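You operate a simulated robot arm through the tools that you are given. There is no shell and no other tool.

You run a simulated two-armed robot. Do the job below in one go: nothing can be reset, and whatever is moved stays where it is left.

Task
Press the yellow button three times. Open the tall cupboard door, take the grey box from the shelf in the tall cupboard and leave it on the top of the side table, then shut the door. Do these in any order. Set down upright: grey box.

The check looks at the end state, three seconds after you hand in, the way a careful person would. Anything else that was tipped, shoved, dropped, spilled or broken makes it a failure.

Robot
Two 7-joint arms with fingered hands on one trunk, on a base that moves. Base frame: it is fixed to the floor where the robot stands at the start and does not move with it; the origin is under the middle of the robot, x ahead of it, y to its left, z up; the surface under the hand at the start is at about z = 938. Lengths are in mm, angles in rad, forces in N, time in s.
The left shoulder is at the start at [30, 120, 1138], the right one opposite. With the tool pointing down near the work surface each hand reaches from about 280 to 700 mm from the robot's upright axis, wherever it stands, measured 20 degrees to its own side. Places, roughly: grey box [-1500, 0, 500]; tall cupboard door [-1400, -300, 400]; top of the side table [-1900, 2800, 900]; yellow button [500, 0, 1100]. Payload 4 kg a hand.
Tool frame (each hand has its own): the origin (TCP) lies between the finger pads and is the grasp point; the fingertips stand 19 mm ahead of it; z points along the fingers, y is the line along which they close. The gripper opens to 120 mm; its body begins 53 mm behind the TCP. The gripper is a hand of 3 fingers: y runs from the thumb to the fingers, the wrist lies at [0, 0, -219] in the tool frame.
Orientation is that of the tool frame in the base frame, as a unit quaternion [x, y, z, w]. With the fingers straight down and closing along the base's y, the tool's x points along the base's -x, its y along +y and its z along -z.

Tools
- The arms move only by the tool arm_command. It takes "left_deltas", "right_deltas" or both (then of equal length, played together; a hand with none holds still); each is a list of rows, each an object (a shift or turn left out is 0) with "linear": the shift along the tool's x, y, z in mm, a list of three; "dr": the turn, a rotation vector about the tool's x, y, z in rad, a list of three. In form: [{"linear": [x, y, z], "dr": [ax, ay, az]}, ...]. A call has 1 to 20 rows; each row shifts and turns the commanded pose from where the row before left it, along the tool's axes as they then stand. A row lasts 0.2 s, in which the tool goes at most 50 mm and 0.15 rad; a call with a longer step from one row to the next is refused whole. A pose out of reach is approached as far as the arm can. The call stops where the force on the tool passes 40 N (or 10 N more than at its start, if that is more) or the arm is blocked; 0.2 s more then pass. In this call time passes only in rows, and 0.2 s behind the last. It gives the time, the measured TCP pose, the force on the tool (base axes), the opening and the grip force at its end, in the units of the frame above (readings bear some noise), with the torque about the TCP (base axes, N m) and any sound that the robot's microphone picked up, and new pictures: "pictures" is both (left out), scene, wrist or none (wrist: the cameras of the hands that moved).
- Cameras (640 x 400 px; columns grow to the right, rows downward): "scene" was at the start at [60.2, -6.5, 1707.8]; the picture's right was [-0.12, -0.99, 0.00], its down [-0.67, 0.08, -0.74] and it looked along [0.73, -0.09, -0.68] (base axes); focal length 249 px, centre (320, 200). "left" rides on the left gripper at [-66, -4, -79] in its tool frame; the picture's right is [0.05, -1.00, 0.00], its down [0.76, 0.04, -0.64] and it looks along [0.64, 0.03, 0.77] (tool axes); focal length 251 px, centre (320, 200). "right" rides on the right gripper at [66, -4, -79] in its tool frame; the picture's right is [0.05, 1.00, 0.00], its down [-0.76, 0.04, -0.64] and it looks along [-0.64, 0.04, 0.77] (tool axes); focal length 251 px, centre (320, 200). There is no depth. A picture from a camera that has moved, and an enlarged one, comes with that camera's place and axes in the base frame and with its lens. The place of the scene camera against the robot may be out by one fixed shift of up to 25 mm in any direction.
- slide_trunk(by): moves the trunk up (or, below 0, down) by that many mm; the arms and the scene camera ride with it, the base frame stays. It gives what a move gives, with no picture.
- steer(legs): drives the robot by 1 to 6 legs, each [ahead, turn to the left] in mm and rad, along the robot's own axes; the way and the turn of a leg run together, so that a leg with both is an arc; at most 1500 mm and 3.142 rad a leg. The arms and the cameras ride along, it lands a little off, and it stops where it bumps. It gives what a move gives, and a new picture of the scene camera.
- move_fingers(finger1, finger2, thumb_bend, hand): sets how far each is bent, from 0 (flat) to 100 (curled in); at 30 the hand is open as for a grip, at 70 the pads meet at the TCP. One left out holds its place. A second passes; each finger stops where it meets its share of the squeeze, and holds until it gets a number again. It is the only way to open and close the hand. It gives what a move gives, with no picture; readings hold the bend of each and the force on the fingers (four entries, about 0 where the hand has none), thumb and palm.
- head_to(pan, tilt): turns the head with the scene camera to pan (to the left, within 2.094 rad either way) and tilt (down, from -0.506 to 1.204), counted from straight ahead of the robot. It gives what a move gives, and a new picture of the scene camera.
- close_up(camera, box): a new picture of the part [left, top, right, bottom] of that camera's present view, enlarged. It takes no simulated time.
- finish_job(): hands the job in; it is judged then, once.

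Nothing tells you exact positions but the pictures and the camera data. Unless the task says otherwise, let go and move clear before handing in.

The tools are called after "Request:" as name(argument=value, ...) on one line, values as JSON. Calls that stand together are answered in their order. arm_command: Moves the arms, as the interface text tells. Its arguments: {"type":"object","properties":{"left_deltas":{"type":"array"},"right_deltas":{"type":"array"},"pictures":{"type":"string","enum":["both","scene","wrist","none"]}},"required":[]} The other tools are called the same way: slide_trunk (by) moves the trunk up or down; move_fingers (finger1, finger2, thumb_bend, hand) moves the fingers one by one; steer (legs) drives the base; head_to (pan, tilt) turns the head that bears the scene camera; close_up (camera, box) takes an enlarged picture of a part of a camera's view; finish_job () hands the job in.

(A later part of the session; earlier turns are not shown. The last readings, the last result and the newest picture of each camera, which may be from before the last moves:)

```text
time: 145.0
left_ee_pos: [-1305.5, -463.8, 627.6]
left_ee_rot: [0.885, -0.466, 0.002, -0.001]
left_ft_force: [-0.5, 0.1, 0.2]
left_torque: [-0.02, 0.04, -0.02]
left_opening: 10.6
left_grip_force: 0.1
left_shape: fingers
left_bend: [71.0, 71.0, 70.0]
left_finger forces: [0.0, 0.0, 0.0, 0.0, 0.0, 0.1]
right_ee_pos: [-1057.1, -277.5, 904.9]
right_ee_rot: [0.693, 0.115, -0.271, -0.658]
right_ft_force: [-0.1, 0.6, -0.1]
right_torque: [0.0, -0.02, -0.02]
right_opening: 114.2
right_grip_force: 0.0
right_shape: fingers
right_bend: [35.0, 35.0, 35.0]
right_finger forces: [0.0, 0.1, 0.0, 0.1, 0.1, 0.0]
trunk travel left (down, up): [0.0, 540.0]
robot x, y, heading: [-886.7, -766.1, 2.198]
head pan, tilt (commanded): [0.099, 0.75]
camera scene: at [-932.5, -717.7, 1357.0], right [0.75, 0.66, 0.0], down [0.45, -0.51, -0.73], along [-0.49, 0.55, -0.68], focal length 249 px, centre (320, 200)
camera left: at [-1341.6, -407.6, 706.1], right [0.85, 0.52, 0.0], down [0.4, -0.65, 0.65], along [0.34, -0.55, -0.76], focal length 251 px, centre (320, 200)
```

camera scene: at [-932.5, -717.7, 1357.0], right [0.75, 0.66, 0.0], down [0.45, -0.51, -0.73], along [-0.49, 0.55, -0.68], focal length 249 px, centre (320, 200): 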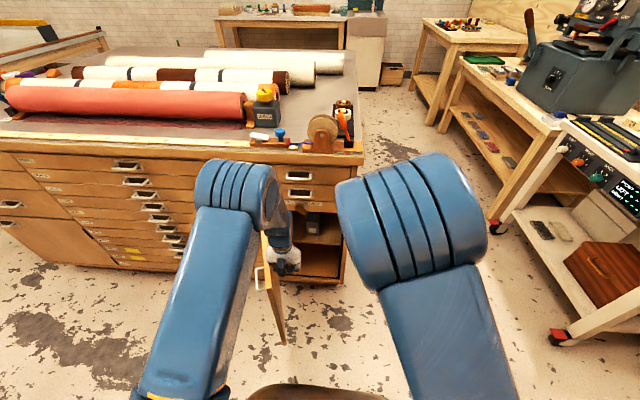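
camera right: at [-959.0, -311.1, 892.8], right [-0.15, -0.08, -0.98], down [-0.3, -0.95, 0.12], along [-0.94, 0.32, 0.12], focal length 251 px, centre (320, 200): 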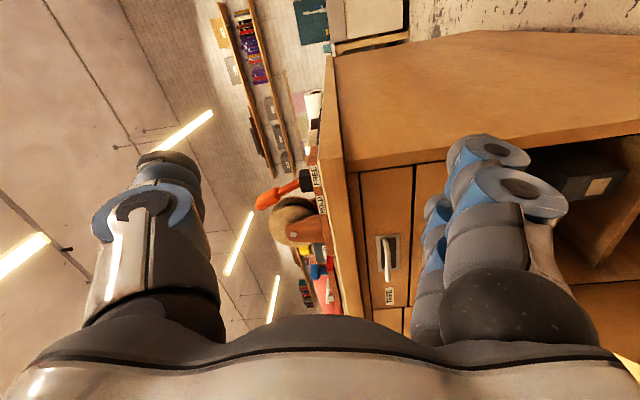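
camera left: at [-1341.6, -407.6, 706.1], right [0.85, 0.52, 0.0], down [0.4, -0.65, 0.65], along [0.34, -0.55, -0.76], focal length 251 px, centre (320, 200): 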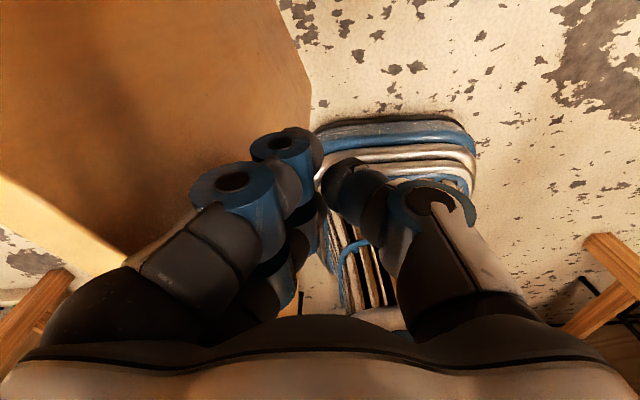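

The door swings easily and is now roughly 75° open. I'll push it on past 90°.

Request:
arm_command(left_deltas=[{"linear": [15.2, 27.4, 0]}, {"linear": [15.2, 27.4, 0]}, {"linear": [9.5, 29.5, 0]}, {"linear": [9.5, 29.5, 0]}, {"linear": [3.1, 26.4, 0]}])

```text
time: 146.4
left_ee_pos: [-1382.4, -579.1, 629.4]
left_ee_rot: [0.881, -0.473, 0.006, -0.006]
left_ft_force: [15.9, 6.0, 12.4]
left_torque: [-0.29, 1.04, -0.12]
left_opening: 6.3
left_grip_force: 10.5
left_shape: fingers
left_bend: [71.0, 71.0, 70.0]
left_finger forces: [20.4, 0.0, 0.0, 0.0, 0.1, 0.0]
right_ee_pos: [-1054.5, -277.5, 905.5]
right_ee_rot: [0.693, 0.114, -0.272, -0.658]
right_ft_force: [0.3, 0.6, 1.0]
right_torque: [0.01, -0.01, 0.03]
right_opening: 114.0
right_grip_force: 0.0
right_shape: fingers
right_bend: [35.0, 35.0, 35.0]
right_finger forces: [0.0, 0.1, 0.1, 0.1, 0.0, 0.0]
trunk travel left (down, up): [0.0, 540.0]
robot x, y, heading: [-884.0, -768.1, 2.2]
head pan, tilt (commanded): [0.099, 0.75]
stopped in row 5 (left hand): the force on the tool passed its limit at 43 N (the readings are from after the stop); the commanded pose is now the measured one
camera scene: at [-930.1, -718.1, 1357.3], right [0.75, 0.66, 0.0], down [0.45, -0.51, -0.73], along [-0.49, 0.55, -0.68], focal length 249 px, centre (320, 200)
camera left: at [-1418.5, -522.7, 707.0], right [0.86, 0.51, 0.01], down [0.38, -0.66, 0.64], along [0.34, -0.55, -0.76], focal length 251 px, centre (320, 200)
```

scene: 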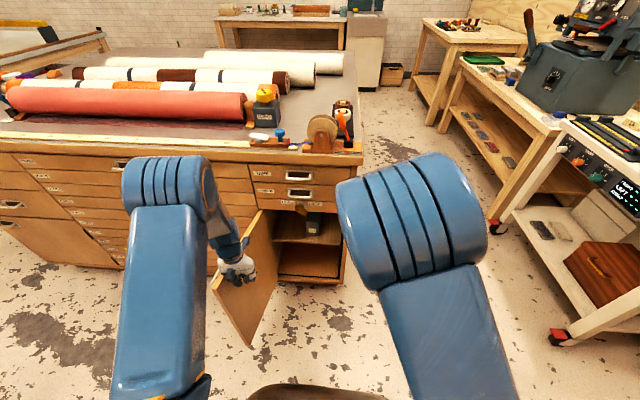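
left: 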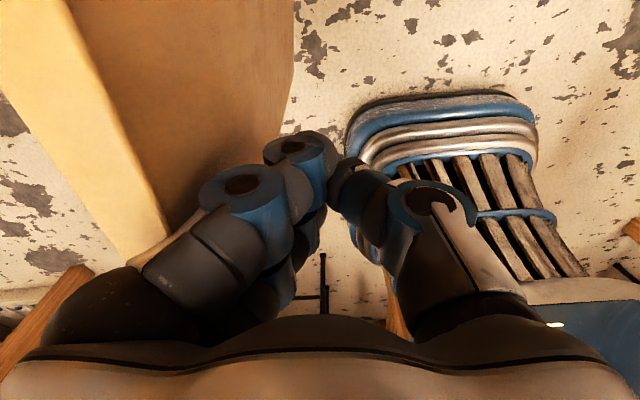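

The door has reached its stop, around 105° open. I'll ease the left hand off the door, raise it clear, and look inside the cupboard.

Request:
arm_command(left_deltas=[{"linear": [-6, -20, 0]}, {"linear": [0, 0, -40]}, {"linear": [0, 0, -45]}, {"linear": [0, 0, -45]}, {"linear": [0, 0, -45]}, {"linear": [0, 0, -45]}, {"linear": [0, 0, -45]}, {"linear": [0, 0, -45]}, {"linear": [0, 20, -45]}, {"linear": [0, 30, 0]}, {"linear": [0, 30, 0]}])

Request:
close_up(camera="scene", box=[240, 190, 370, 300])

```text
time: 148.8
left_ee_pos: [-1442.3, -611.0, 981.6]
left_ee_rot: [0.883, -0.47, 0.005, -0.005]
left_ft_force: [-1.3, 0.2, 0.4]
left_torque: [0.02, -0.03, 0.03]
left_opening: 10.2
left_grip_force: 0.1
left_shape: fingers
left_bend: [71.0, 71.0, 70.0]
left_finger forces: [0.0, 0.1, 0.1, 0.0, 0.0, 0.0]
right_ee_pos: [-1055.8, -277.9, 904.6]
right_ee_rot: [0.693, 0.115, -0.271, -0.658]
right_ft_force: [0.1, 0.1, 0.8]
right_torque: [0.0, 0.0, 0.03]
right_opening: 113.9
right_grip_force: 0.0
right_shape: fingers
right_bend: [35.0, 35.0, 35.0]
right_finger forces: [0.0, 0.0, 0.1, 0.0, 0.0, 0.0]
trunk travel left (down, up): [0.0, 540.0]
robot x, y, heading: [-887.5, -769.9, 2.202]
head pan, tilt (commanded): [0.099, 0.75]
camera scene: at [-932.7, -717.7, 1357.0], right [0.75, 0.66, 0.0], down [0.45, -0.51, -0.73], along [-0.49, 0.55, -0.68], focal length 249 px, centre (320, 200)
camera left: at [-1479.1, -554.6, 1059.7], right [0.86, 0.51, 0.01], down [0.38, -0.66, 0.65], along [0.34, -0.55, -0.76], focal length 251 px, centre (320, 200)
```

scene: 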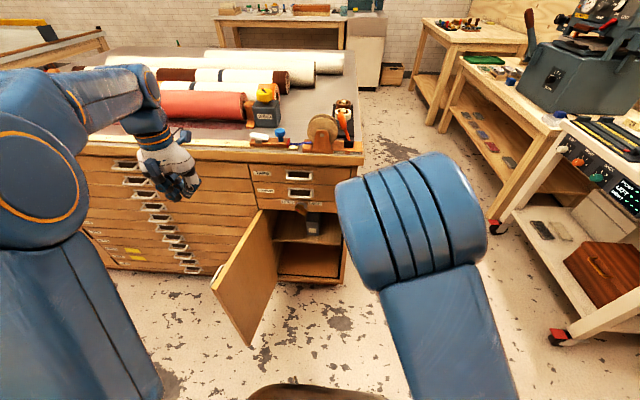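
left: 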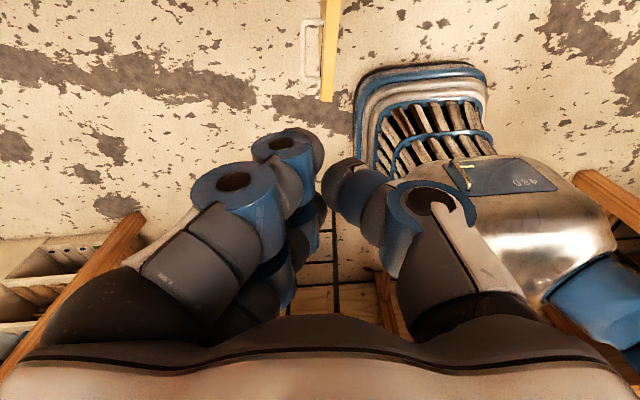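

```text
3.64 times, centred on (305, 245) of scene
camera zoom: at [-932.7, -717.7, 1357.0], right [0.75, 0.66, 0.0], down [0.45, -0.51, -0.73], along [-0.49, 0.55, -0.68], focal length 904 px, centre (374, 36)
```

zoom: 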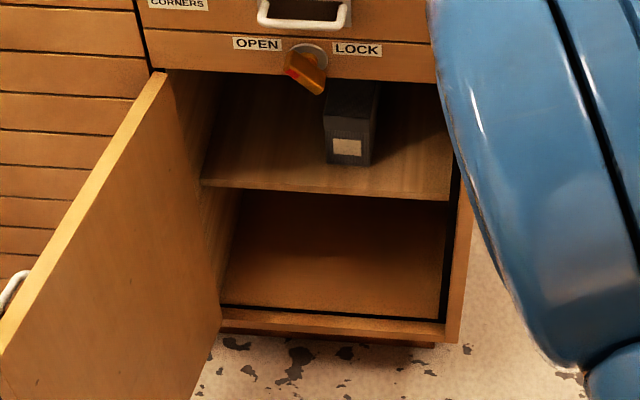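

Inside there's a shelf at about z = 450, and the grey box stands on it about 56 mm behind the face, near the middle of the opening. It measures roughly 57 mm wide and 90 mm tall, with a label on its front. I'll turn the right hand to a forward, slightly downward pose with fingers closing sideways, for a view and later the grasp.

Request:
arm_command(right_deltas=[{"dr": [-0.0409, 0.0415, 0.1295]}, {"dr": [-0.0409, 0.0415, 0.1295]}, {"dr": [-0.0409, 0.0415, 0.1295]}, {"dr": [-0.0409, 0.0415, 0.1295]}, {"dr": [-0.0409, 0.0415, 0.1295]}, {"dr": [-0.0409, 0.0415, 0.1295]}, {"dr": [-0.0409, 0.0415, 0.1295]}, {"dr": [-0.0409, 0.0415, 0.1295]}, {"dr": [-0.0409, 0.0415, 0.1295]}, {"dr": [-0.0409, 0.0415, 0.1295]}])

```text
time: 151.0
left_ee_pos: [-1441.7, -611.8, 982.0]
left_ee_rot: [0.882, -0.47, 0.004, -0.006]
left_ft_force: [1.9, 1.3, 0.5]
left_torque: [-0.01, -0.01, -0.02]
left_opening: 10.5
left_grip_force: 0.0
left_shape: fingers
left_bend: [71.0, 71.0, 70.0]
left_finger forces: [0.0, 0.1, 0.1, 0.0, 0.1, 0.0]
right_ee_pos: [-1055.8, -278.9, 904.4]
right_ee_rot: [0.769, -0.4, -0.444, -0.229]
right_ft_force: [0.0, -0.7, -0.3]
right_torque: [0.01, 0.01, 0.0]
right_opening: 113.9
right_grip_force: 0.0
right_shape: fingers
right_bend: [35.0, 35.0, 35.0]
right_finger forces: [0.0, 0.0, 0.1, 0.0, 0.1, 0.0]
trunk travel left (down, up): [0.0, 540.0]
robot x, y, heading: [-885.1, -765.3, 2.203]
head pan, tilt (commanded): [0.099, 0.75]
camera scene: at [-932.3, -717.6, 1357.0], right [0.75, 0.66, 0.0], down [0.45, -0.51, -0.73], along [-0.49, 0.55, -0.68], focal length 249 px, centre (320, 200)
camera right: at [-994.8, -359.5, 887.1], right [-0.8, -0.6, -0.04], down [0.07, -0.16, 0.98], along [-0.59, 0.79, 0.17], focal length 251 px, centre (320, 200)
```

scene: 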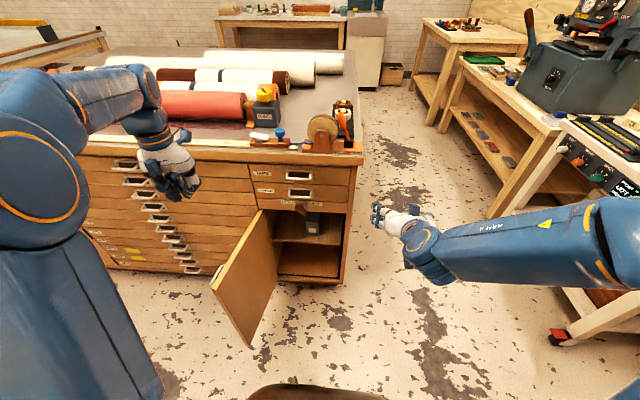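
right: 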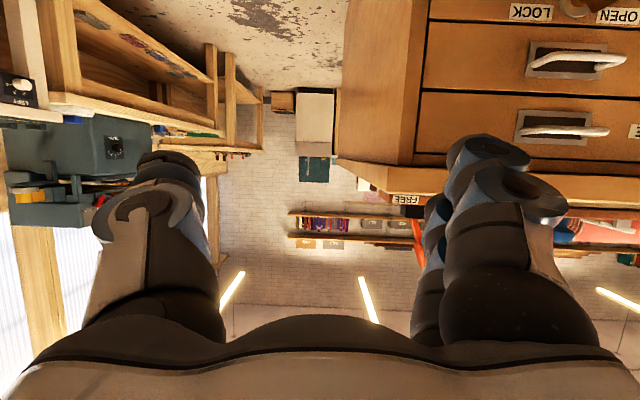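

The orientation is right (this camera's picture is upside-down). I'll bring the hand down in front of the opening, at box height, about 140 mm short of the face.

Request:
arm_command(right_deltas=[{"linear": [24.6, 26.3, 26.2]}, {"linear": [24.6, 26.3, 26.2]}, {"linear": [24.6, 26.3, 26.2]}, {"linear": [24.6, 26.3, 26.2]}, {"linear": [24.6, 26.3, 26.2]}, {"linear": [24.6, 26.3, 26.2]}, {"linear": [24.6, 26.3, 26.2]}, {"linear": [24.6, 26.3, 26.2]}, {"linear": [24.6, 26.3, 26.2]}, {"linear": [24.6, 26.3, 26.2]}])

```text
time: 153.2
left_ee_pos: [-1443.0, -610.4, 980.9]
left_ee_rot: [0.882, -0.471, 0.005, -0.004]
left_ft_force: [0.1, -0.6, 0.3]
left_torque: [0.01, 0.0, 0.01]
left_opening: 10.3
left_grip_force: 0.2
left_shape: fingers
left_bend: [71.0, 71.0, 70.0]
left_finger forces: [0.1, 0.0, 0.1, 0.0, 0.0, 0.0]
right_ee_pos: [-1331.3, -345.4, 560.7]
right_ee_rot: [0.768, -0.4, -0.444, -0.23]
right_ft_force: [1.2, 0.0, 0.4]
right_torque: [0.02, -0.04, 0.01]
right_opening: 114.0
right_grip_force: 0.0
right_shape: fingers
right_bend: [35.0, 35.0, 35.0]
right_finger forces: [0.0, 0.0, 0.0, 0.0, 0.0, 0.1]
trunk travel left (down, up): [0.0, 540.0]
robot x, y, heading: [-885.4, -765.5, 2.191]
head pan, tilt (commanded): [0.099, 0.75]
camera scene: at [-932.8, -717.5, 1357.0], right [0.75, 0.66, 0.0], down [0.45, -0.51, -0.73], along [-0.49, 0.55, -0.68], focal length 249 px, centre (320, 200)
camera right: at [-1270.9, -426.3, 544.0], right [-0.8, -0.6, -0.05], down [0.07, -0.17, 0.98], along [-0.59, 0.79, 0.17], focal length 251 px, centre (320, 200)
```

scene: 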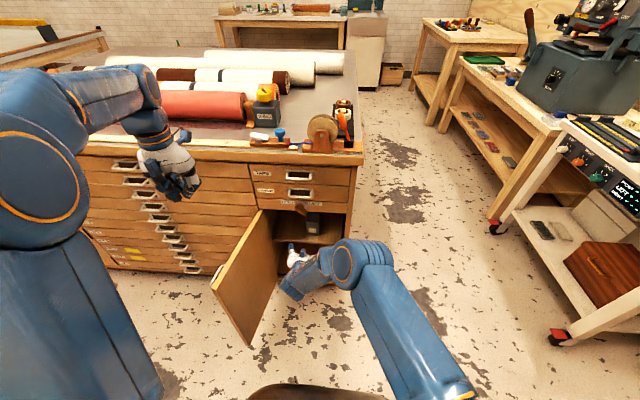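
right: 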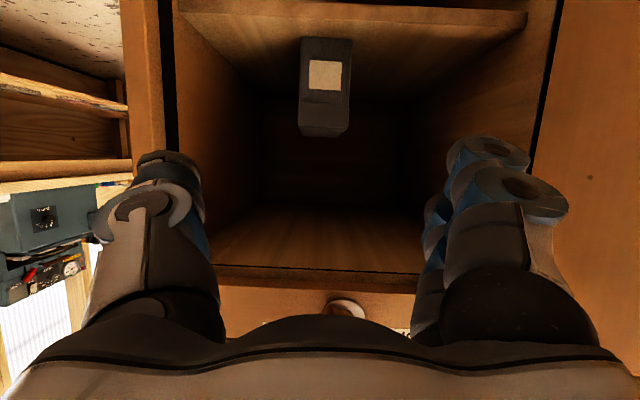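

The view inside is clear. Combining both cameras, the shelf is at z ≈ 415; the box front is 81 mm behind the face, about 60 mm wide and 100 mm tall (top ≈ 515), centred 11 mm left of my hand's line. I'll drive 130 mm closer so the arm can reach in.

Request:
steer(legs=[[130, 0]])

Request:
close_up(camera="right", box=[0, 0, 640, 400])

```text
time: 154.5
left_ee_pos: [-1519.8, -505.1, 981.5]
left_ee_rot: [0.883, -0.47, 0.006, -0.004]
left_ft_force: [-0.9, 0.0, 0.1]
left_torque: [-0.02, -0.04, -0.01]
left_opening: 10.3
left_grip_force: 0.0
left_shape: fingers
left_bend: [71.0, 71.0, 70.0]
left_finger forces: [0.0, 0.0, 0.1, 0.0, 0.1, 0.0]
right_ee_pos: [-1408.4, -238.5, 560.8]
right_ee_rot: [0.769, -0.4, -0.443, -0.229]
right_ft_force: [0.0, 0.0, -0.2]
right_torque: [-0.01, 0.0, 0.02]
right_opening: 114.1
right_grip_force: 0.0
right_shape: fingers
right_bend: [35.0, 35.0, 35.0]
right_finger forces: [0.0, 0.0, 0.0, 0.0, 0.0, 0.1]
trunk travel left (down, up): [0.0, 540.0]
robot x, y, heading: [-956.8, -661.7, 2.197]
head pan, tilt (commanded): [0.099, 0.75]
camera scene: at [-1009.7, -611.1, 1356.9], right [0.75, 0.66, 0.0], down [0.45, -0.51, -0.73], along [-0.49, 0.55, -0.68], focal length 249 px, centre (320, 200)
```

scene: 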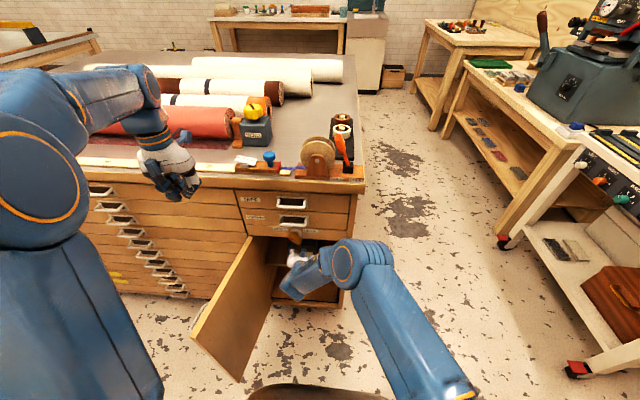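

```text
1.00 times, centred on (320, 200) of right (not enlarged: the box is as wide or as high as the picture)
camera zoom: at [-1347.3, -320.2, 544.0], right [-0.8, -0.6, -0.05], down [0.07, -0.17, 0.98], along [-0.59, 0.79, 0.17], focal length 251 px, centre (320, 200)
```

zoom: 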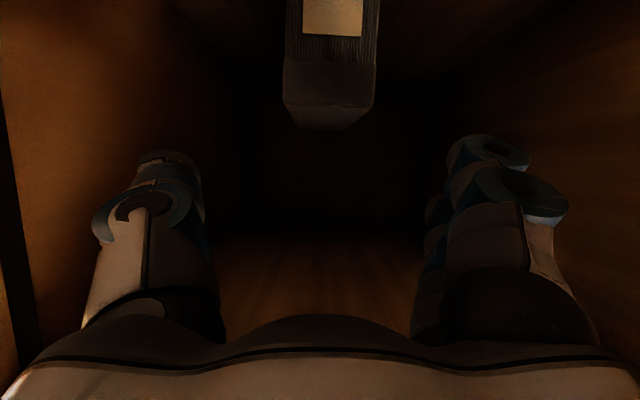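

The box is directly ahead: about 65 mm wide with a lid, its front 84 mm beyond my TCP. I'll lower to mid-box height (TCP z ≈ 465), then advance with fingers either side.

Request:
arm_command(right_deltas=[{"linear": [27.7, 2.8, 16]}, {"linear": [27.7, 2.8, 16]}, {"linear": [27.7, 2.8, 16]}], pictures="wrist")

Request:
arm_command(right_deltas=[{"linear": [-12.6, 0, 21.8]}, {"linear": [-12.6, 0, 21.8]}])

```text
time: 155.3
left_ee_pos: [-1519.0, -505.9, 981.4]
left_ee_rot: [0.883, -0.47, 0.006, -0.004]
left_ft_force: [-0.3, -0.2, 0.1]
left_torque: [0.01, 0.0, 0.03]
left_opening: 10.3
left_grip_force: 0.1
left_shape: fingers
left_bend: [71.0, 71.0, 70.0]
left_finger forces: [0.1, 0.0, 0.1, 0.0, 0.0, 0.0]
right_ee_pos: [-1415.8, -242.3, 465.3]
right_ee_rot: [0.768, -0.4, -0.444, -0.229]
right_ft_force: [-0.2, 0.7, -1.4]
right_torque: [0.0, -0.02, 0.02]
right_opening: 114.0
right_grip_force: 0.0
right_shape: fingers
right_bend: [35.0, 35.0, 35.0]
right_finger forces: [0.0, 0.0, 0.0, 0.1, 0.0, 0.0]
trunk travel left (down, up): [0.0, 540.0]
robot x, y, heading: [-961.9, -661.0, 2.199]
head pan, tilt (commanded): [0.099, 0.75]
camera right: at [-1354.7, -324.4, 448.4], right [-0.8, -0.6, -0.04], down [0.07, -0.17, 0.98], along [-0.59, 0.79, 0.17], focal length 251 px, centre (320, 200)
```

right: 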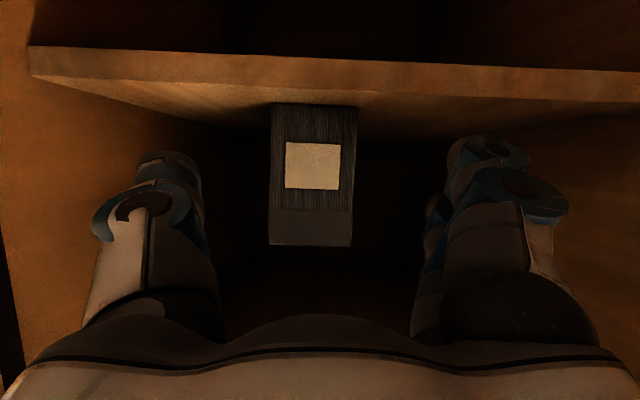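

```text
time: 155.9
left_ee_pos: [-1519.4, -505.6, 981.6]
left_ee_rot: [0.883, -0.47, 0.005, -0.003]
left_ft_force: [-0.3, 0.0, -0.6]
left_torque: [-0.02, -0.02, -0.05]
left_opening: 10.4
left_grip_force: 0.1
left_shape: fingers
left_bend: [71.0, 71.0, 70.0]
left_finger forces: [0.0, 0.0, 0.0, 0.1, 0.1, 0.1]
right_ee_pos: [-1439.7, -205.8, 469.1]
right_ee_rot: [0.769, -0.4, -0.443, -0.23]
right_ft_force: [-0.2, -0.3, -0.7]
right_torque: [0.05, 0.01, 0.02]
right_opening: 113.9
right_grip_force: 0.1
right_shape: fingers
right_bend: [35.0, 35.0, 35.0]
right_finger forces: [0.1, 0.1, 0.0, 0.0, 0.0, 0.1]
right hand out of reach, approached as far as the arm can: row 2
trunk travel left (down, up): [0.0, 540.0]
robot x, y, heading: [-961.3, -660.5, 2.198]
head pan, tilt (commanded): [0.099, 0.75]
camera scene: at [-1009.1, -611.9, 1357.0], right [0.75, 0.66, 0.0], down [0.45, -0.51, -0.73], along [-0.49, 0.55, -0.68], focal length 249 px, centre (320, 200)
camera right: at [-1378.6, -287.5, 452.8], right [-0.8, -0.6, -0.05], down [0.07, -0.17, 0.98], along [-0.59, 0.79, 0.17], focal length 251 px, centre (320, 200)
```

scene: 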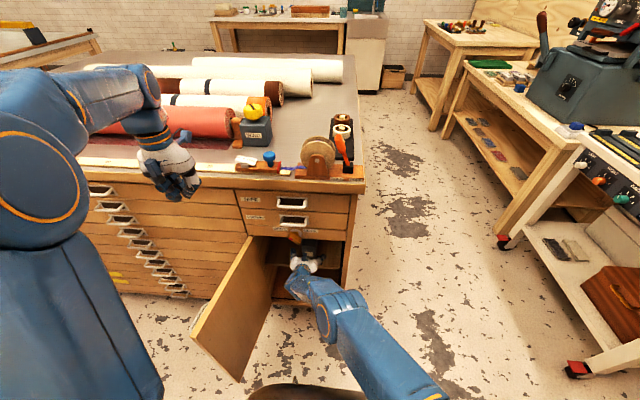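
right: 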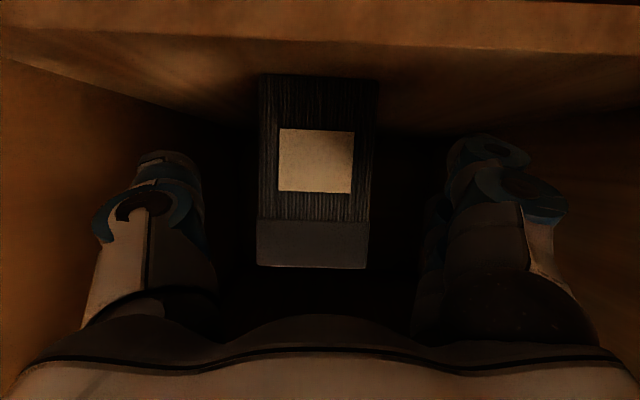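

I'm well aligned (lateral error about 1 mm), but the arm is at full stretch with about 80 mm still to go. I'll drive the base forward in small steps so the fingers pass either side of the box.

Request:
steer(legs=[[45, 0]])

Request:
close_up(camera="right", box=[0, 0, 640, 400])

```text
time: 156.8
left_ee_pos: [-1546.2, -468.6, 980.7]
left_ee_rot: [0.883, -0.47, 0.005, -0.004]
left_ft_force: [-0.4, 0.5, -0.7]
left_torque: [-0.01, -0.01, 0.01]
left_opening: 10.1
left_grip_force: 0.1
left_shape: fingers
left_bend: [71.0, 71.0, 70.0]
left_finger forces: [0.1, 0.0, 0.1, 0.0, 0.0, 0.1]
right_ee_pos: [-1467.0, -169.4, 469.8]
right_ee_rot: [0.769, -0.399, -0.444, -0.229]
right_ft_force: [0.4, -0.7, -0.4]
right_torque: [0.0, -0.03, -0.02]
right_opening: 114.2
right_grip_force: 0.0
right_shape: fingers
right_bend: [35.0, 35.0, 35.0]
right_finger forces: [0.1, 0.0, 0.1, 0.0, 0.0, 0.0]
trunk travel left (down, up): [0.0, 540.0]
robot x, y, heading: [-983.6, -625.4, 2.198]
head pan, tilt (commanded): [0.099, 0.75]
camera scene: at [-1036.3, -574.4, 1356.9], right [0.75, 0.66, 0.0], down [0.45, -0.51, -0.73], along [-0.49, 0.55, -0.68], focal length 249 px, centre (320, 200)
```

scene: 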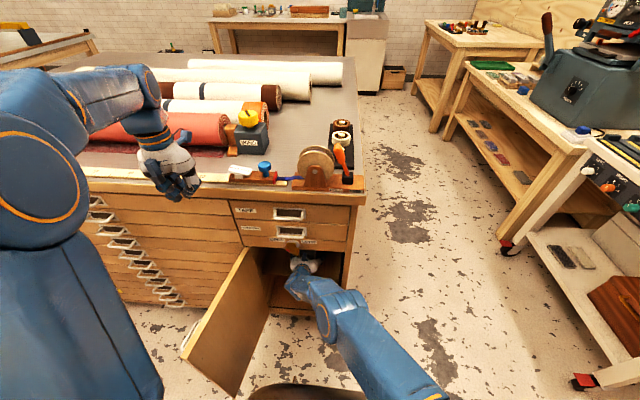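

```text
1.00 times, centred on (320, 200) of right (not enlarged: the box is as wide or as high as the picture)
camera zoom: at [-1405.3, -250.5, 452.4], right [-0.8, -0.6, -0.05], down [0.07, -0.17, 0.98], along [-0.59, 0.79, 0.17], focal length 251 px, centre (320, 200)
```

zoom: 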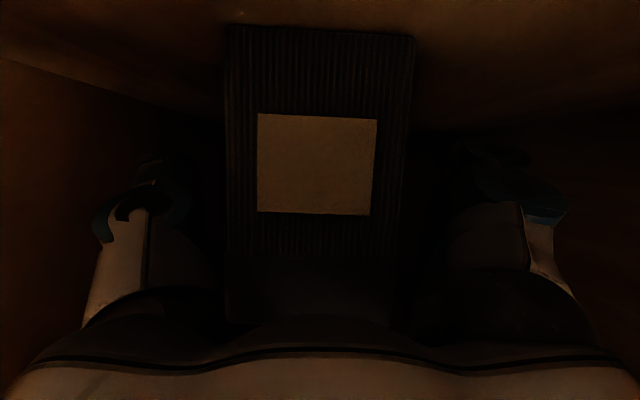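

The fingers are now beside the box's front. To let the palm clear the box's top-front edge when deeper in, I'll reduce the hand's downward tilt by 5° and raise it slightly, then drive 27 mm further.

Request:
arm_command(right_deltas=[{"linear": [-4, 0, -2], "dr": [0, -0.0873, 0]}, {"linear": [-1, 0, 0]}], pictures="none")

Request:
steer(legs=[[27, 0]])

Request:
close_up(camera="right", box=[0, 0, 640, 400])

```text
time: 157.4
left_ee_pos: [-1545.7, -467.3, 981.4]
left_ee_rot: [0.883, -0.47, 0.005, -0.004]
left_ft_force: [-0.6, 0.1, -0.7]
left_torque: [0.01, -0.03, -0.03]
left_opening: 10.5
left_grip_force: 0.0
left_shape: fingers
left_bend: [71.0, 71.0, 70.0]
left_finger forces: [0.0, 0.0, 0.0, 0.0, 0.0, 0.0]
right_ee_pos: [-1468.1, -155.5, 491.5]
right_ee_rot: [0.748, -0.39, -0.477, -0.248]
right_ft_force: [0.2, 0.5, -0.9]
right_torque: [-0.01, 0.01, 0.01]
right_opening: 114.2
right_grip_force: 0.0
right_shape: fingers
right_bend: [35.0, 35.0, 35.0]
right_finger forces: [0.0, 0.0, 0.0, 0.0, 0.0, 0.0]
right hand out of reach, approached as far as the arm can: row 1
trunk travel left (down, up): [0.0, 540.0]
robot x, y, heading: [-990.0, -624.1, 2.198]
head pan, tilt (commanded): [0.099, 0.75]
```

```text
time: 158.2
left_ee_pos: [-1562.2, -446.5, 981.0]
left_ee_rot: [0.883, -0.47, 0.005, -0.004]
left_ft_force: [0.9, 0.4, -0.1]
left_torque: [-0.02, 0.0, 0.0]
left_opening: 10.3
left_grip_force: 0.0
left_shape: fingers
left_bend: [71.0, 71.0, 70.0]
left_finger forces: [0.0, 0.0, 0.0, 0.0, 0.1, 0.1]
right_ee_pos: [-1484.1, -132.8, 492.0]
right_ee_rot: [0.748, -0.39, -0.476, -0.248]
right_ft_force: [0.4, 0.1, 0.6]
right_torque: [0.0, 0.02, -0.03]
right_opening: 114.2
right_grip_force: 1.2
right_shape: fingers
right_bend: [35.0, 35.0, 35.0]
right_finger forces: [1.2, 0.0, 0.0, 0.0, 1.3, 0.0]
trunk travel left (down, up): [0.0, 540.0]
robot x, y, heading: [-1005.3, -600.3, 2.195]
head pan, tilt (commanded): [0.099, 0.75]
camera scene: at [-1052.1, -552.5, 1357.0], right [0.75, 0.66, 0.0], down [0.45, -0.51, -0.73], along [-0.49, 0.55, -0.68], focal length 249 px, centre (320, 200)
```

scene: 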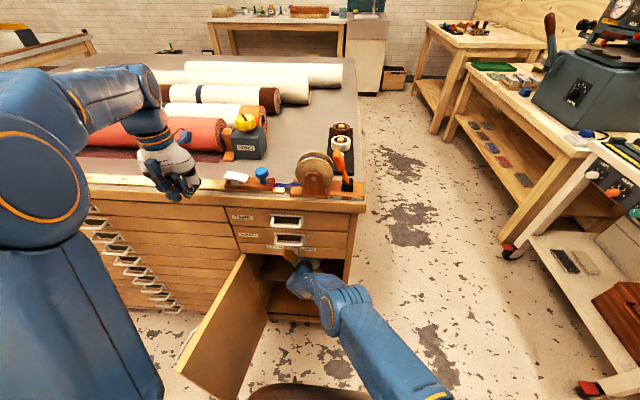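

```text
1.00 times, centred on (320, 200) of right (not enlarged: the box is as wide or as high as the picture)
camera zoom: at [-1423.4, -213.0, 465.7], right [-0.8, -0.59, -0.05], down [0.12, -0.23, 0.97], along [-0.58, 0.77, 0.26], focal length 251 px, centre (320, 200)
```

zoom: 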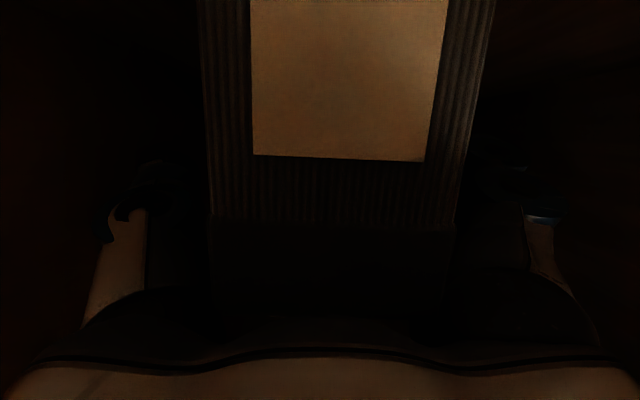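

The TCP is about 45 mm behind the box's front face, at z ≈ 492, with the palm just clear. I'll close the fingers on the box's sides.

Request:
move_fingers(hand="right", finger1=60, finger2=60, thumb_bend=60)

```text
time: 159.2
left_ee_pos: [-1562.6, -445.5, 981.7]
left_ee_rot: [0.883, -0.47, 0.005, -0.004]
left_ft_force: [-0.7, 0.2, -0.3]
left_torque: [-0.03, -0.02, -0.01]
left_opening: 10.4
left_grip_force: 0.1
left_shape: fingers
left_bend: [71.0, 71.0, 70.0]
left_finger forces: [0.1, 0.0, 0.0, 0.0, 0.0, 0.1]
right_ee_pos: [-1483.0, -133.9, 492.5]
right_ee_rot: [0.749, -0.389, -0.477, -0.247]
right_ft_force: [-0.2, -0.2, -0.1]
right_torque: [0.08, 0.11, -0.03]
right_opening: 67.6
right_grip_force: 68.2
right_shape: fingers
right_bend: [50.0, 52.0, 55.0]
right_finger forces: [50.1, 18.0, 0.0, 0.1, 68.4, 0.0]
trunk travel left (down, up): [0.0, 540.0]
robot x, y, heading: [-1006.0, -602.1, 2.197]
head pan, tilt (commanded): [0.099, 0.75]
```

I have a firm grip (68 N, opening 67.6 mm). I'll lift it 15 mm to feel the weight and check that it holds.

Request:
arm_command(right_deltas=[{"linear": [-4.5, 0, -2.1]}, {"linear": [-4.5, 0, -2.1]}, {"linear": [-4.5, 0, -2.1]}])

```text
time: 160.0
left_ee_pos: [-1561.9, -445.3, 982.4]
left_ee_rot: [0.882, -0.471, 0.005, -0.003]
left_ft_force: [0.3, 0.5, -0.5]
left_torque: [0.0, -0.03, 0.01]
left_opening: 10.2
left_grip_force: 0.0
left_shape: fingers
left_bend: [71.0, 71.0, 70.0]
left_finger forces: [0.0, 0.0, 0.0, 0.0, 0.0, 0.1]
right_ee_pos: [-1483.3, -132.1, 505.7]
right_ee_rot: [0.748, -0.39, -0.476, -0.247]
right_ft_force: [-0.7, -0.3, -3.0]
right_torque: [-0.11, -0.06, -0.02]
right_opening: 67.4
right_grip_force: 68.3
right_shape: fingers
right_bend: [51.0, 52.0, 55.0]
right_finger forces: [50.5, 17.4, 0.0, 0.0, 68.8, 0.0]
trunk travel left (down, up): [0.0, 540.0]
robot x, y, heading: [-1004.3, -601.8, 2.2]
head pan, tilt (commanded): [0.099, 0.75]
camera scene: at [-1052.1, -552.6, 1357.0], right [0.75, 0.66, 0.0], down [0.45, -0.51, -0.73], along [-0.49, 0.55, -0.68], focal length 249 px, centre (320, 200)
camera right: at [-1423.2, -213.0, 480.5], right [-0.8, -0.59, -0.05], down [0.12, -0.23, 0.97], along [-0.58, 0.77, 0.26], focal length 251 px, centre (320, 200)
```

scene: 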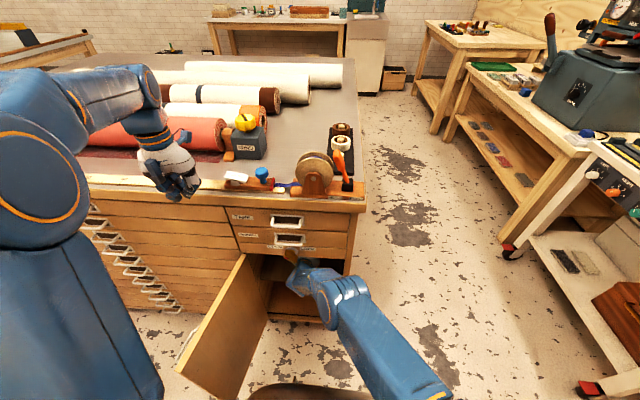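
right: 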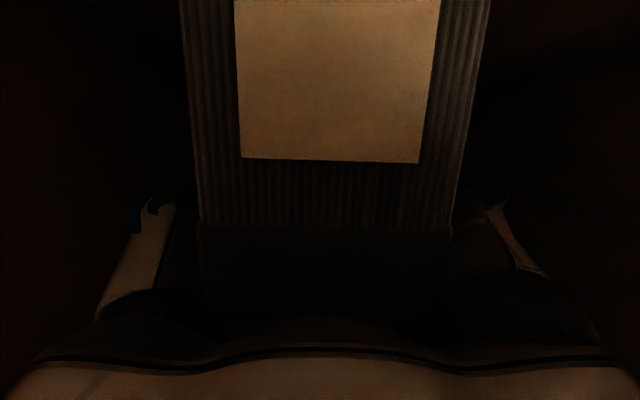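

The box is up: about 3 N, so it's light, and the grip is steady. I'll lift a little more to clear the shelf edge, then back straight out.

Request:
arm_command(right_deltas=[{"linear": [-4.5, 0, -2.1]}, {"linear": [-4.5, 0, -2.1]}, {"linear": [-4.5, 0, -2.1]}], pictures="none")

Request:
steer(legs=[[-130, 0]])

```text
time: 160.8
left_ee_pos: [-1562.4, -446.6, 981.4]
left_ee_rot: [0.882, -0.471, 0.005, -0.004]
left_ft_force: [1.2, -0.1, -0.1]
left_torque: [0.01, 0.01, -0.01]
left_opening: 10.2
left_grip_force: 0.1
left_shape: fingers
left_bend: [71.0, 71.0, 70.0]
left_finger forces: [0.1, 0.1, 0.1, 0.0, 0.0, 0.0]
right_ee_pos: [-1483.6, -134.9, 520.6]
right_ee_rot: [0.748, -0.39, -0.477, -0.247]
right_ft_force: [-0.3, 0.3, -2.1]
right_torque: [-0.11, -0.04, 0.01]
right_opening: 67.2
right_grip_force: 68.1
right_shape: fingers
right_bend: [51.0, 52.0, 55.0]
right_finger forces: [50.4, 17.5, 0.1, 0.0, 68.7, 0.1]
trunk travel left (down, up): [0.0, 540.0]
robot x, y, heading: [-1005.2, -600.0, 2.196]
head pan, tilt (commanded): [0.099, 0.75]
```

```text
time: 162.1
left_ee_pos: [-1483.2, -552.1, 981.2]
left_ee_rot: [0.883, -0.47, 0.004, -0.005]
left_ft_force: [-0.8, -0.1, -0.1]
left_torque: [0.01, 0.0, 0.02]
left_opening: 10.4
left_grip_force: 0.0
left_shape: fingers
left_bend: [71.0, 71.0, 70.0]
left_finger forces: [0.1, 0.0, 0.0, 0.0, 0.1, 0.0]
right_ee_pos: [-1406.5, -238.0, 521.6]
right_ee_rot: [0.749, -0.389, -0.477, -0.246]
right_ft_force: [0.7, 0.2, -2.6]
right_torque: [-0.1, -0.06, 0.01]
right_opening: 67.1
right_grip_force: 68.0
right_shape: fingers
right_bend: [51.0, 52.0, 55.0]
right_finger forces: [50.6, 17.4, 0.0, 0.0, 68.7, 0.0]
trunk travel left (down, up): [0.0, 540.0]
robot x, y, heading: [-927.4, -709.7, 2.198]
head pan, tilt (commanded): [0.099, 0.75]
camera scene: at [-974.9, -659.0, 1357.1], right [0.75, 0.66, 0.0], down [0.45, -0.51, -0.73], along [-0.49, 0.55, -0.68], focal length 249 px, centre (320, 200)
```

scene: 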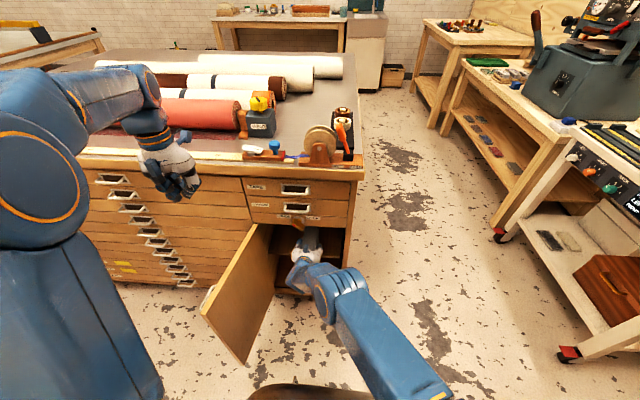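

The box front is at the cupboard's mouth. I'll back up another 85 mm (the bench behind limits me), then draw the hand in with the arm.

Request:
steer(legs=[[-85, 0]])

Request:
arm_command(right_deltas=[{"linear": [12.7, 0, -27.2]}, {"linear": [12.7, 0, -27.2]}, {"linear": [12.7, 0, -27.2]}])

```text
time: 163.2
left_ee_pos: [-1433.8, -621.5, 981.2]
left_ee_rot: [0.882, -0.47, 0.004, -0.005]
left_ft_force: [-0.1, -0.3, 0.7]
left_torque: [0.02, 0.02, -0.01]
left_opening: 10.1
left_grip_force: 0.1
left_shape: fingers
left_bend: [71.0, 71.0, 70.0]
left_finger forces: [0.0, 0.1, 0.1, 0.0, 0.0, 0.1]
right_ee_pos: [-1356.1, -308.0, 521.5]
right_ee_rot: [0.749, -0.389, -0.477, -0.247]
right_ft_force: [0.5, -0.2, -2.7]
right_torque: [-0.06, -0.09, 0.02]
right_opening: 67.2
right_grip_force: 68.5
right_shape: fingers
right_bend: [51.0, 52.0, 55.0]
right_finger forces: [50.6, 17.5, 0.1, 0.1, 68.7, 0.0]
trunk travel left (down, up): [0.0, 540.0]
robot x, y, heading: [-877.3, -781.5, 2.196]
head pan, tilt (commanded): [0.099, 0.75]
camera scene: at [-924.5, -728.4, 1357.1], right [0.75, 0.66, 0.0], down [0.45, -0.51, -0.73], along [-0.49, 0.55, -0.68], focal length 249 px, centre (320, 200)
```

scene: 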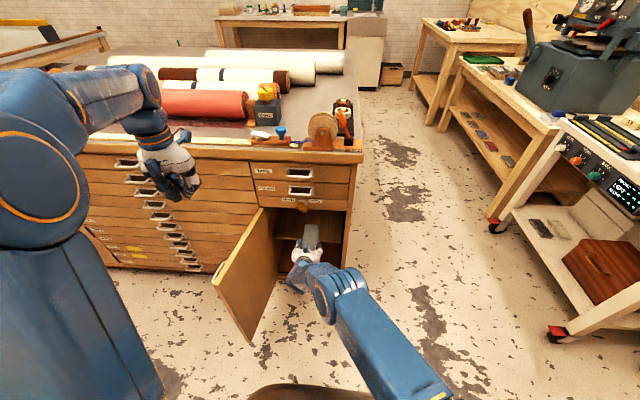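

```text
time: 164.0
left_ee_pos: [-1435.7, -621.1, 981.0]
left_ee_rot: [0.883, -0.47, 0.005, -0.005]
left_ft_force: [0.0, 0.3, -1.2]
left_torque: [-0.01, -0.01, 0.01]
left_opening: 10.0
left_grip_force: 0.1
left_shape: fingers
left_bend: [71.0, 71.0, 70.0]
left_finger forces: [0.0, 0.0, 0.0, 0.1, 0.0, 0.0]
right_ee_pos: [-1305.1, -381.5, 522.1]
right_ee_rot: [0.748, -0.391, -0.476, -0.248]
right_ft_force: [-0.7, 1.3, -2.5]
right_torque: [-0.06, -0.03, 0.0]
right_opening: 66.7
right_grip_force: 67.3
right_shape: fingers
right_bend: [51.0, 52.0, 55.0]
right_finger forces: [49.9, 17.0, 0.0, 0.0, 67.4, 0.0]
trunk travel left (down, up): [0.0, 540.0]
robot x, y, heading: [-875.2, -778.4, 2.197]
head pan, tilt (commanded): [0.099, 0.75]
camera scene: at [-925.2, -727.6, 1357.0], right [0.75, 0.66, 0.0], down [0.45, -0.51, -0.73], along [-0.49, 0.55, -0.68], focal length 249 px, centre (320, 200)
camera right: at [-1245.0, -461.4, 495.9], right [-0.8, -0.59, -0.05], down [0.12, -0.24, 0.96], along [-0.58, 0.77, 0.26], focal length 251 px, centre (320, 200)
```

scene: 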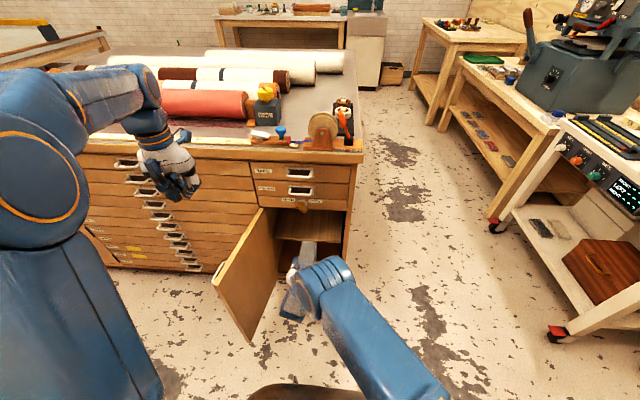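
right: 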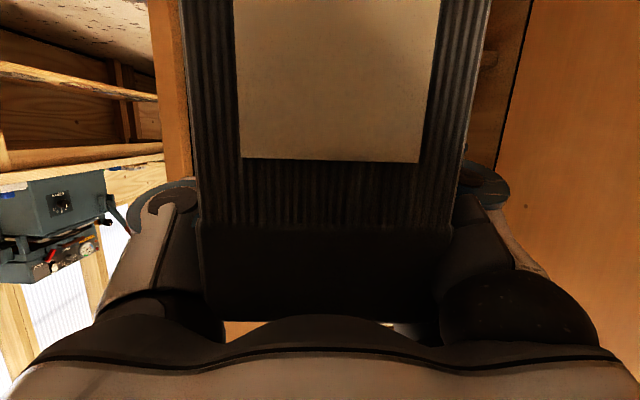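

The box is out of the cupboard. I'll move it to my right and up, out of the way of the door.

Request:
arm_command(right_deltas=[{"linear": [-22.6, -36, -10.6]}, {"linear": [-22.6, -36, -10.6]}, {"linear": [-22.6, -36, -10.6]}, {"linear": [-22.6, -36, -10.6]}, {"linear": [-22.6, -36, -10.6]}, {"linear": [-22.6, -36, -10.6]}, {"linear": [-22.6, -36, -10.6]}])

Request:
close_up(camera="scene", box=[200, 180, 440, 360])

```text
time: 165.6
left_ee_pos: [-1435.2, -621.4, 981.3]
left_ee_rot: [0.883, -0.47, 0.004, -0.004]
left_ft_force: [-0.2, 0.0, 0.7]
left_torque: [0.02, -0.01, 0.03]
left_opening: 10.2
left_grip_force: 0.1
left_shape: fingers
left_bend: [71.0, 71.0, 70.0]
left_finger forces: [0.0, 0.0, 0.0, 0.0, 0.0, 0.0]
right_ee_pos: [-1142.5, -268.8, 657.7]
right_ee_rot: [0.749, -0.39, -0.475, -0.248]
right_ft_force: [0.1, 0.0, -2.6]
right_torque: [-0.05, -0.02, 0.0]
right_opening: 66.7
right_grip_force: 66.9
right_shape: fingers
right_bend: [51.0, 52.0, 55.0]
right_finger forces: [49.6, 17.1, 0.0, 0.0, 67.2, 0.1]
right hand out of reach, approached as far as the arm can: row 6, 7
trunk travel left (down, up): [0.0, 540.0]
robot x, y, heading: [-875.0, -783.1, 2.199]
head pan, tilt (commanded): [0.099, 0.75]
camera scene: at [-925.4, -727.9, 1357.0], right [0.75, 0.66, 0.0], down [0.45, -0.51, -0.73], along [-0.49, 0.55, -0.68], focal length 249 px, centre (320, 200)
camera right: at [-1082.0, -349.0, 632.8], right [-0.8, -0.59, -0.05], down [0.12, -0.23, 0.97], along [-0.58, 0.77, 0.26], focal length 251 px, centre (320, 200)
```

scene: 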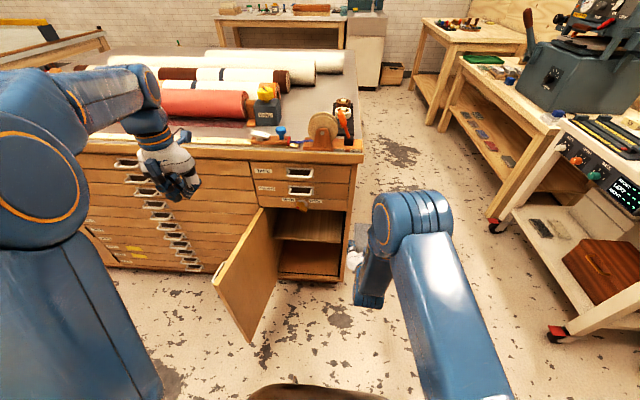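
right: 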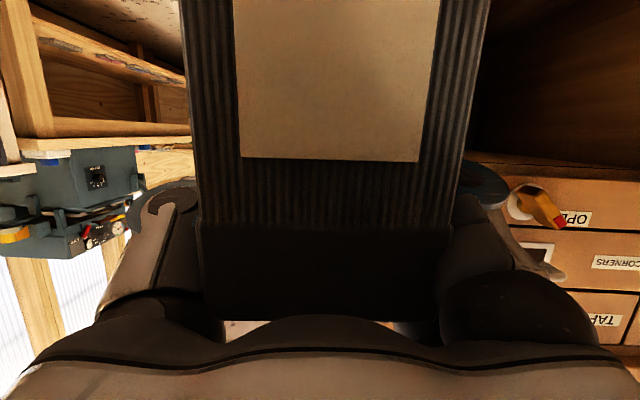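

```text
2.22 times, centred on (320, 270) of scene
camera zoom: at [-925.4, -727.9, 1357.0], right [0.75, 0.66, 0.0], down [0.45, -0.51, -0.73], along [-0.49, 0.55, -0.68], focal length 553 px, centre (320, 44)
```

zoom: 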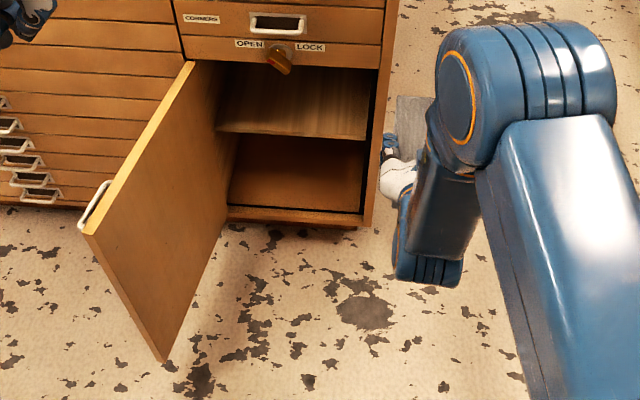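

The cupboard is empty and the box is safe in my right hand. Now I'll close the door: the left hand, still a closed poker, goes to the outer (left) side of the door.

Request:
arm_command(left_deltas=[{"linear": [-28.6, 28, 0]}, {"linear": [-28.6, 28, 0]}, {"linear": [-28.6, 28, 0]}], pictures="none")

Request:
arm_command(left_deltas=[{"linear": [0, 0, 40]}, {"linear": [0, 0, 40]}, {"linear": [0, 0, 40]}, {"linear": [0, 0, 40]}, {"linear": [0, 0, 40]}, {"linear": [0, 0, 40]}, {"linear": [0, 0, 40]}, {"linear": [0, 0, 40]}, {"linear": [0, 0, 40]}])

```text
time: 166.4
left_ee_pos: [-1553.4, -596.5, 978.7]
left_ee_rot: [0.882, -0.47, 0.008, -0.005]
left_ft_force: [-0.2, -0.2, -0.1]
left_torque: [0.04, 0.0, 0.02]
left_opening: 10.5
left_grip_force: 0.1
left_shape: fingers
left_bend: [71.0, 71.0, 70.0]
left_finger forces: [0.0, 0.0, 0.1, 0.1, 0.0, 0.0]
right_ee_pos: [-1143.6, -268.9, 658.2]
right_ee_rot: [0.75, -0.39, -0.475, -0.246]
right_ft_force: [-0.2, -0.2, -4.1]
right_torque: [-0.13, -0.07, 0.0]
right_opening: 66.2
right_grip_force: 67.2
right_shape: fingers
right_bend: [51.0, 52.0, 55.0]
right_finger forces: [49.6, 16.9, 0.0, 0.0, 67.2, 0.0]
trunk travel left (down, up): [0.0, 540.0]
robot x, y, heading: [-876.0, -777.1, 2.195]
head pan, tilt (commanded): [0.099, 0.75]
```

```text
time: 168.4
left_ee_pos: [-1548.8, -594.8, 618.6]
left_ee_rot: [0.883, -0.47, 0.005, -0.004]
left_ft_force: [0.9, -0.1, 0.2]
left_torque: [0.02, 0.02, 0.01]
left_opening: 10.4
left_grip_force: 0.0
left_shape: fingers
left_bend: [71.0, 71.0, 70.0]
left_finger forces: [0.0, 0.0, 0.0, 0.1, 0.1, 0.0]
right_ee_pos: [-1142.5, -269.3, 658.6]
right_ee_rot: [0.748, -0.39, -0.476, -0.247]
right_ft_force: [0.4, -1.4, -1.6]
right_torque: [-0.06, -0.08, 0.03]
right_opening: 66.5
right_grip_force: 67.0
right_shape: fingers
right_bend: [51.0, 52.0, 55.0]
right_finger forces: [49.7, 17.1, 0.0, 0.1, 67.1, 0.0]
trunk travel left (down, up): [0.0, 540.0]
robot x, y, heading: [-881.7, -778.9, 2.194]
head pan, tilt (commanded): [0.099, 0.75]
camera scene: at [-925.6, -727.2, 1357.0], right [0.75, 0.66, 0.0], down [0.45, -0.51, -0.73], along [-0.49, 0.55, -0.68], focal length 249 px, centre (320, 200)
camera left: at [-1584.0, -537.5, 697.3], right [0.86, 0.51, 0.01], down [0.38, -0.66, 0.65], along [0.34, -0.55, -0.76], focal length 251 px, centre (320, 200)
```

scene: 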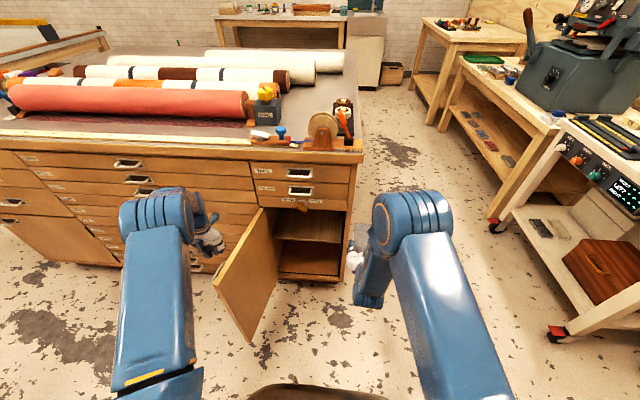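
left: 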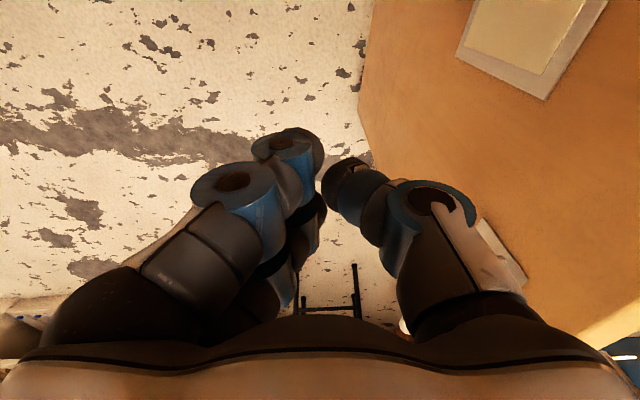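

The left poker is on the door's outer face side. The pull sticks out near there, so I'll sweep at a smaller radius (about 200 mm from the hinge), pushing the door toward closed.

Request:
arm_command(left_deltas=[{"linear": [-11.1, -26.4, 0]}, {"linear": [-11.1, -26.4, 0]}, {"linear": [5.7, -41.5, 0]}, {"linear": [-2.9, -41.7, 0]}, {"linear": [-11.7, -40.2, 0]}])

```text
time: 169.6
left_ee_pos: [-1419.2, -471.7, 623.2]
left_ee_rot: [0.883, -0.47, 0.004, -0.005]
left_ft_force: [-1.3, 0.7, -0.1]
left_torque: [-0.01, -0.01, 0.04]
left_opening: 10.3
left_grip_force: 0.1
left_shape: fingers
left_bend: [71.0, 71.0, 70.0]
left_finger forces: [0.0, 0.0, 0.0, 0.0, 0.0, 0.0]
right_ee_pos: [-1141.9, -268.9, 657.5]
right_ee_rot: [0.748, -0.391, -0.476, -0.248]
right_ft_force: [-0.1, -0.1, -2.7]
right_torque: [-0.03, -0.08, -0.03]
right_opening: 66.6
right_grip_force: 66.6
right_shape: fingers
right_bend: [51.0, 52.0, 55.0]
right_finger forces: [49.6, 16.9, 0.0, 0.1, 67.2, 0.0]
trunk travel left (down, up): [0.0, 540.0]
robot x, y, heading: [-880.7, -776.9, 2.2]
head pan, tilt (commanded): [0.099, 0.75]
camera scene: at [-925.1, -727.2, 1357.0], right [0.75, 0.66, 0.0], down [0.45, -0.51, -0.73], along [-0.49, 0.55, -0.68], focal length 249 px, centre (320, 200)
camera left: at [-1455.4, -414.6, 700.6], right [0.86, 0.51, 0.01], down [0.38, -0.66, 0.65], along [0.34, -0.55, -0.76], focal length 251 px, centre (320, 200)
```

scene: 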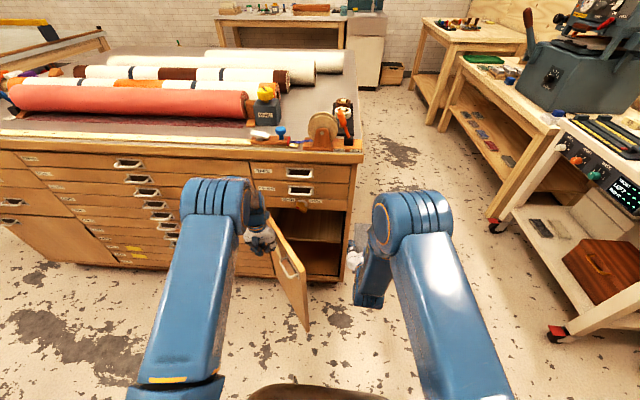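
left: 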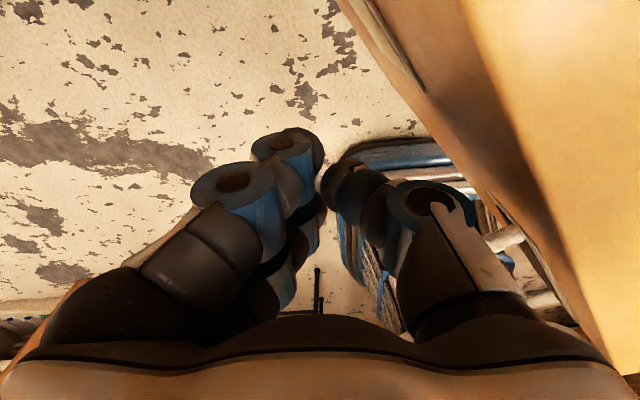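

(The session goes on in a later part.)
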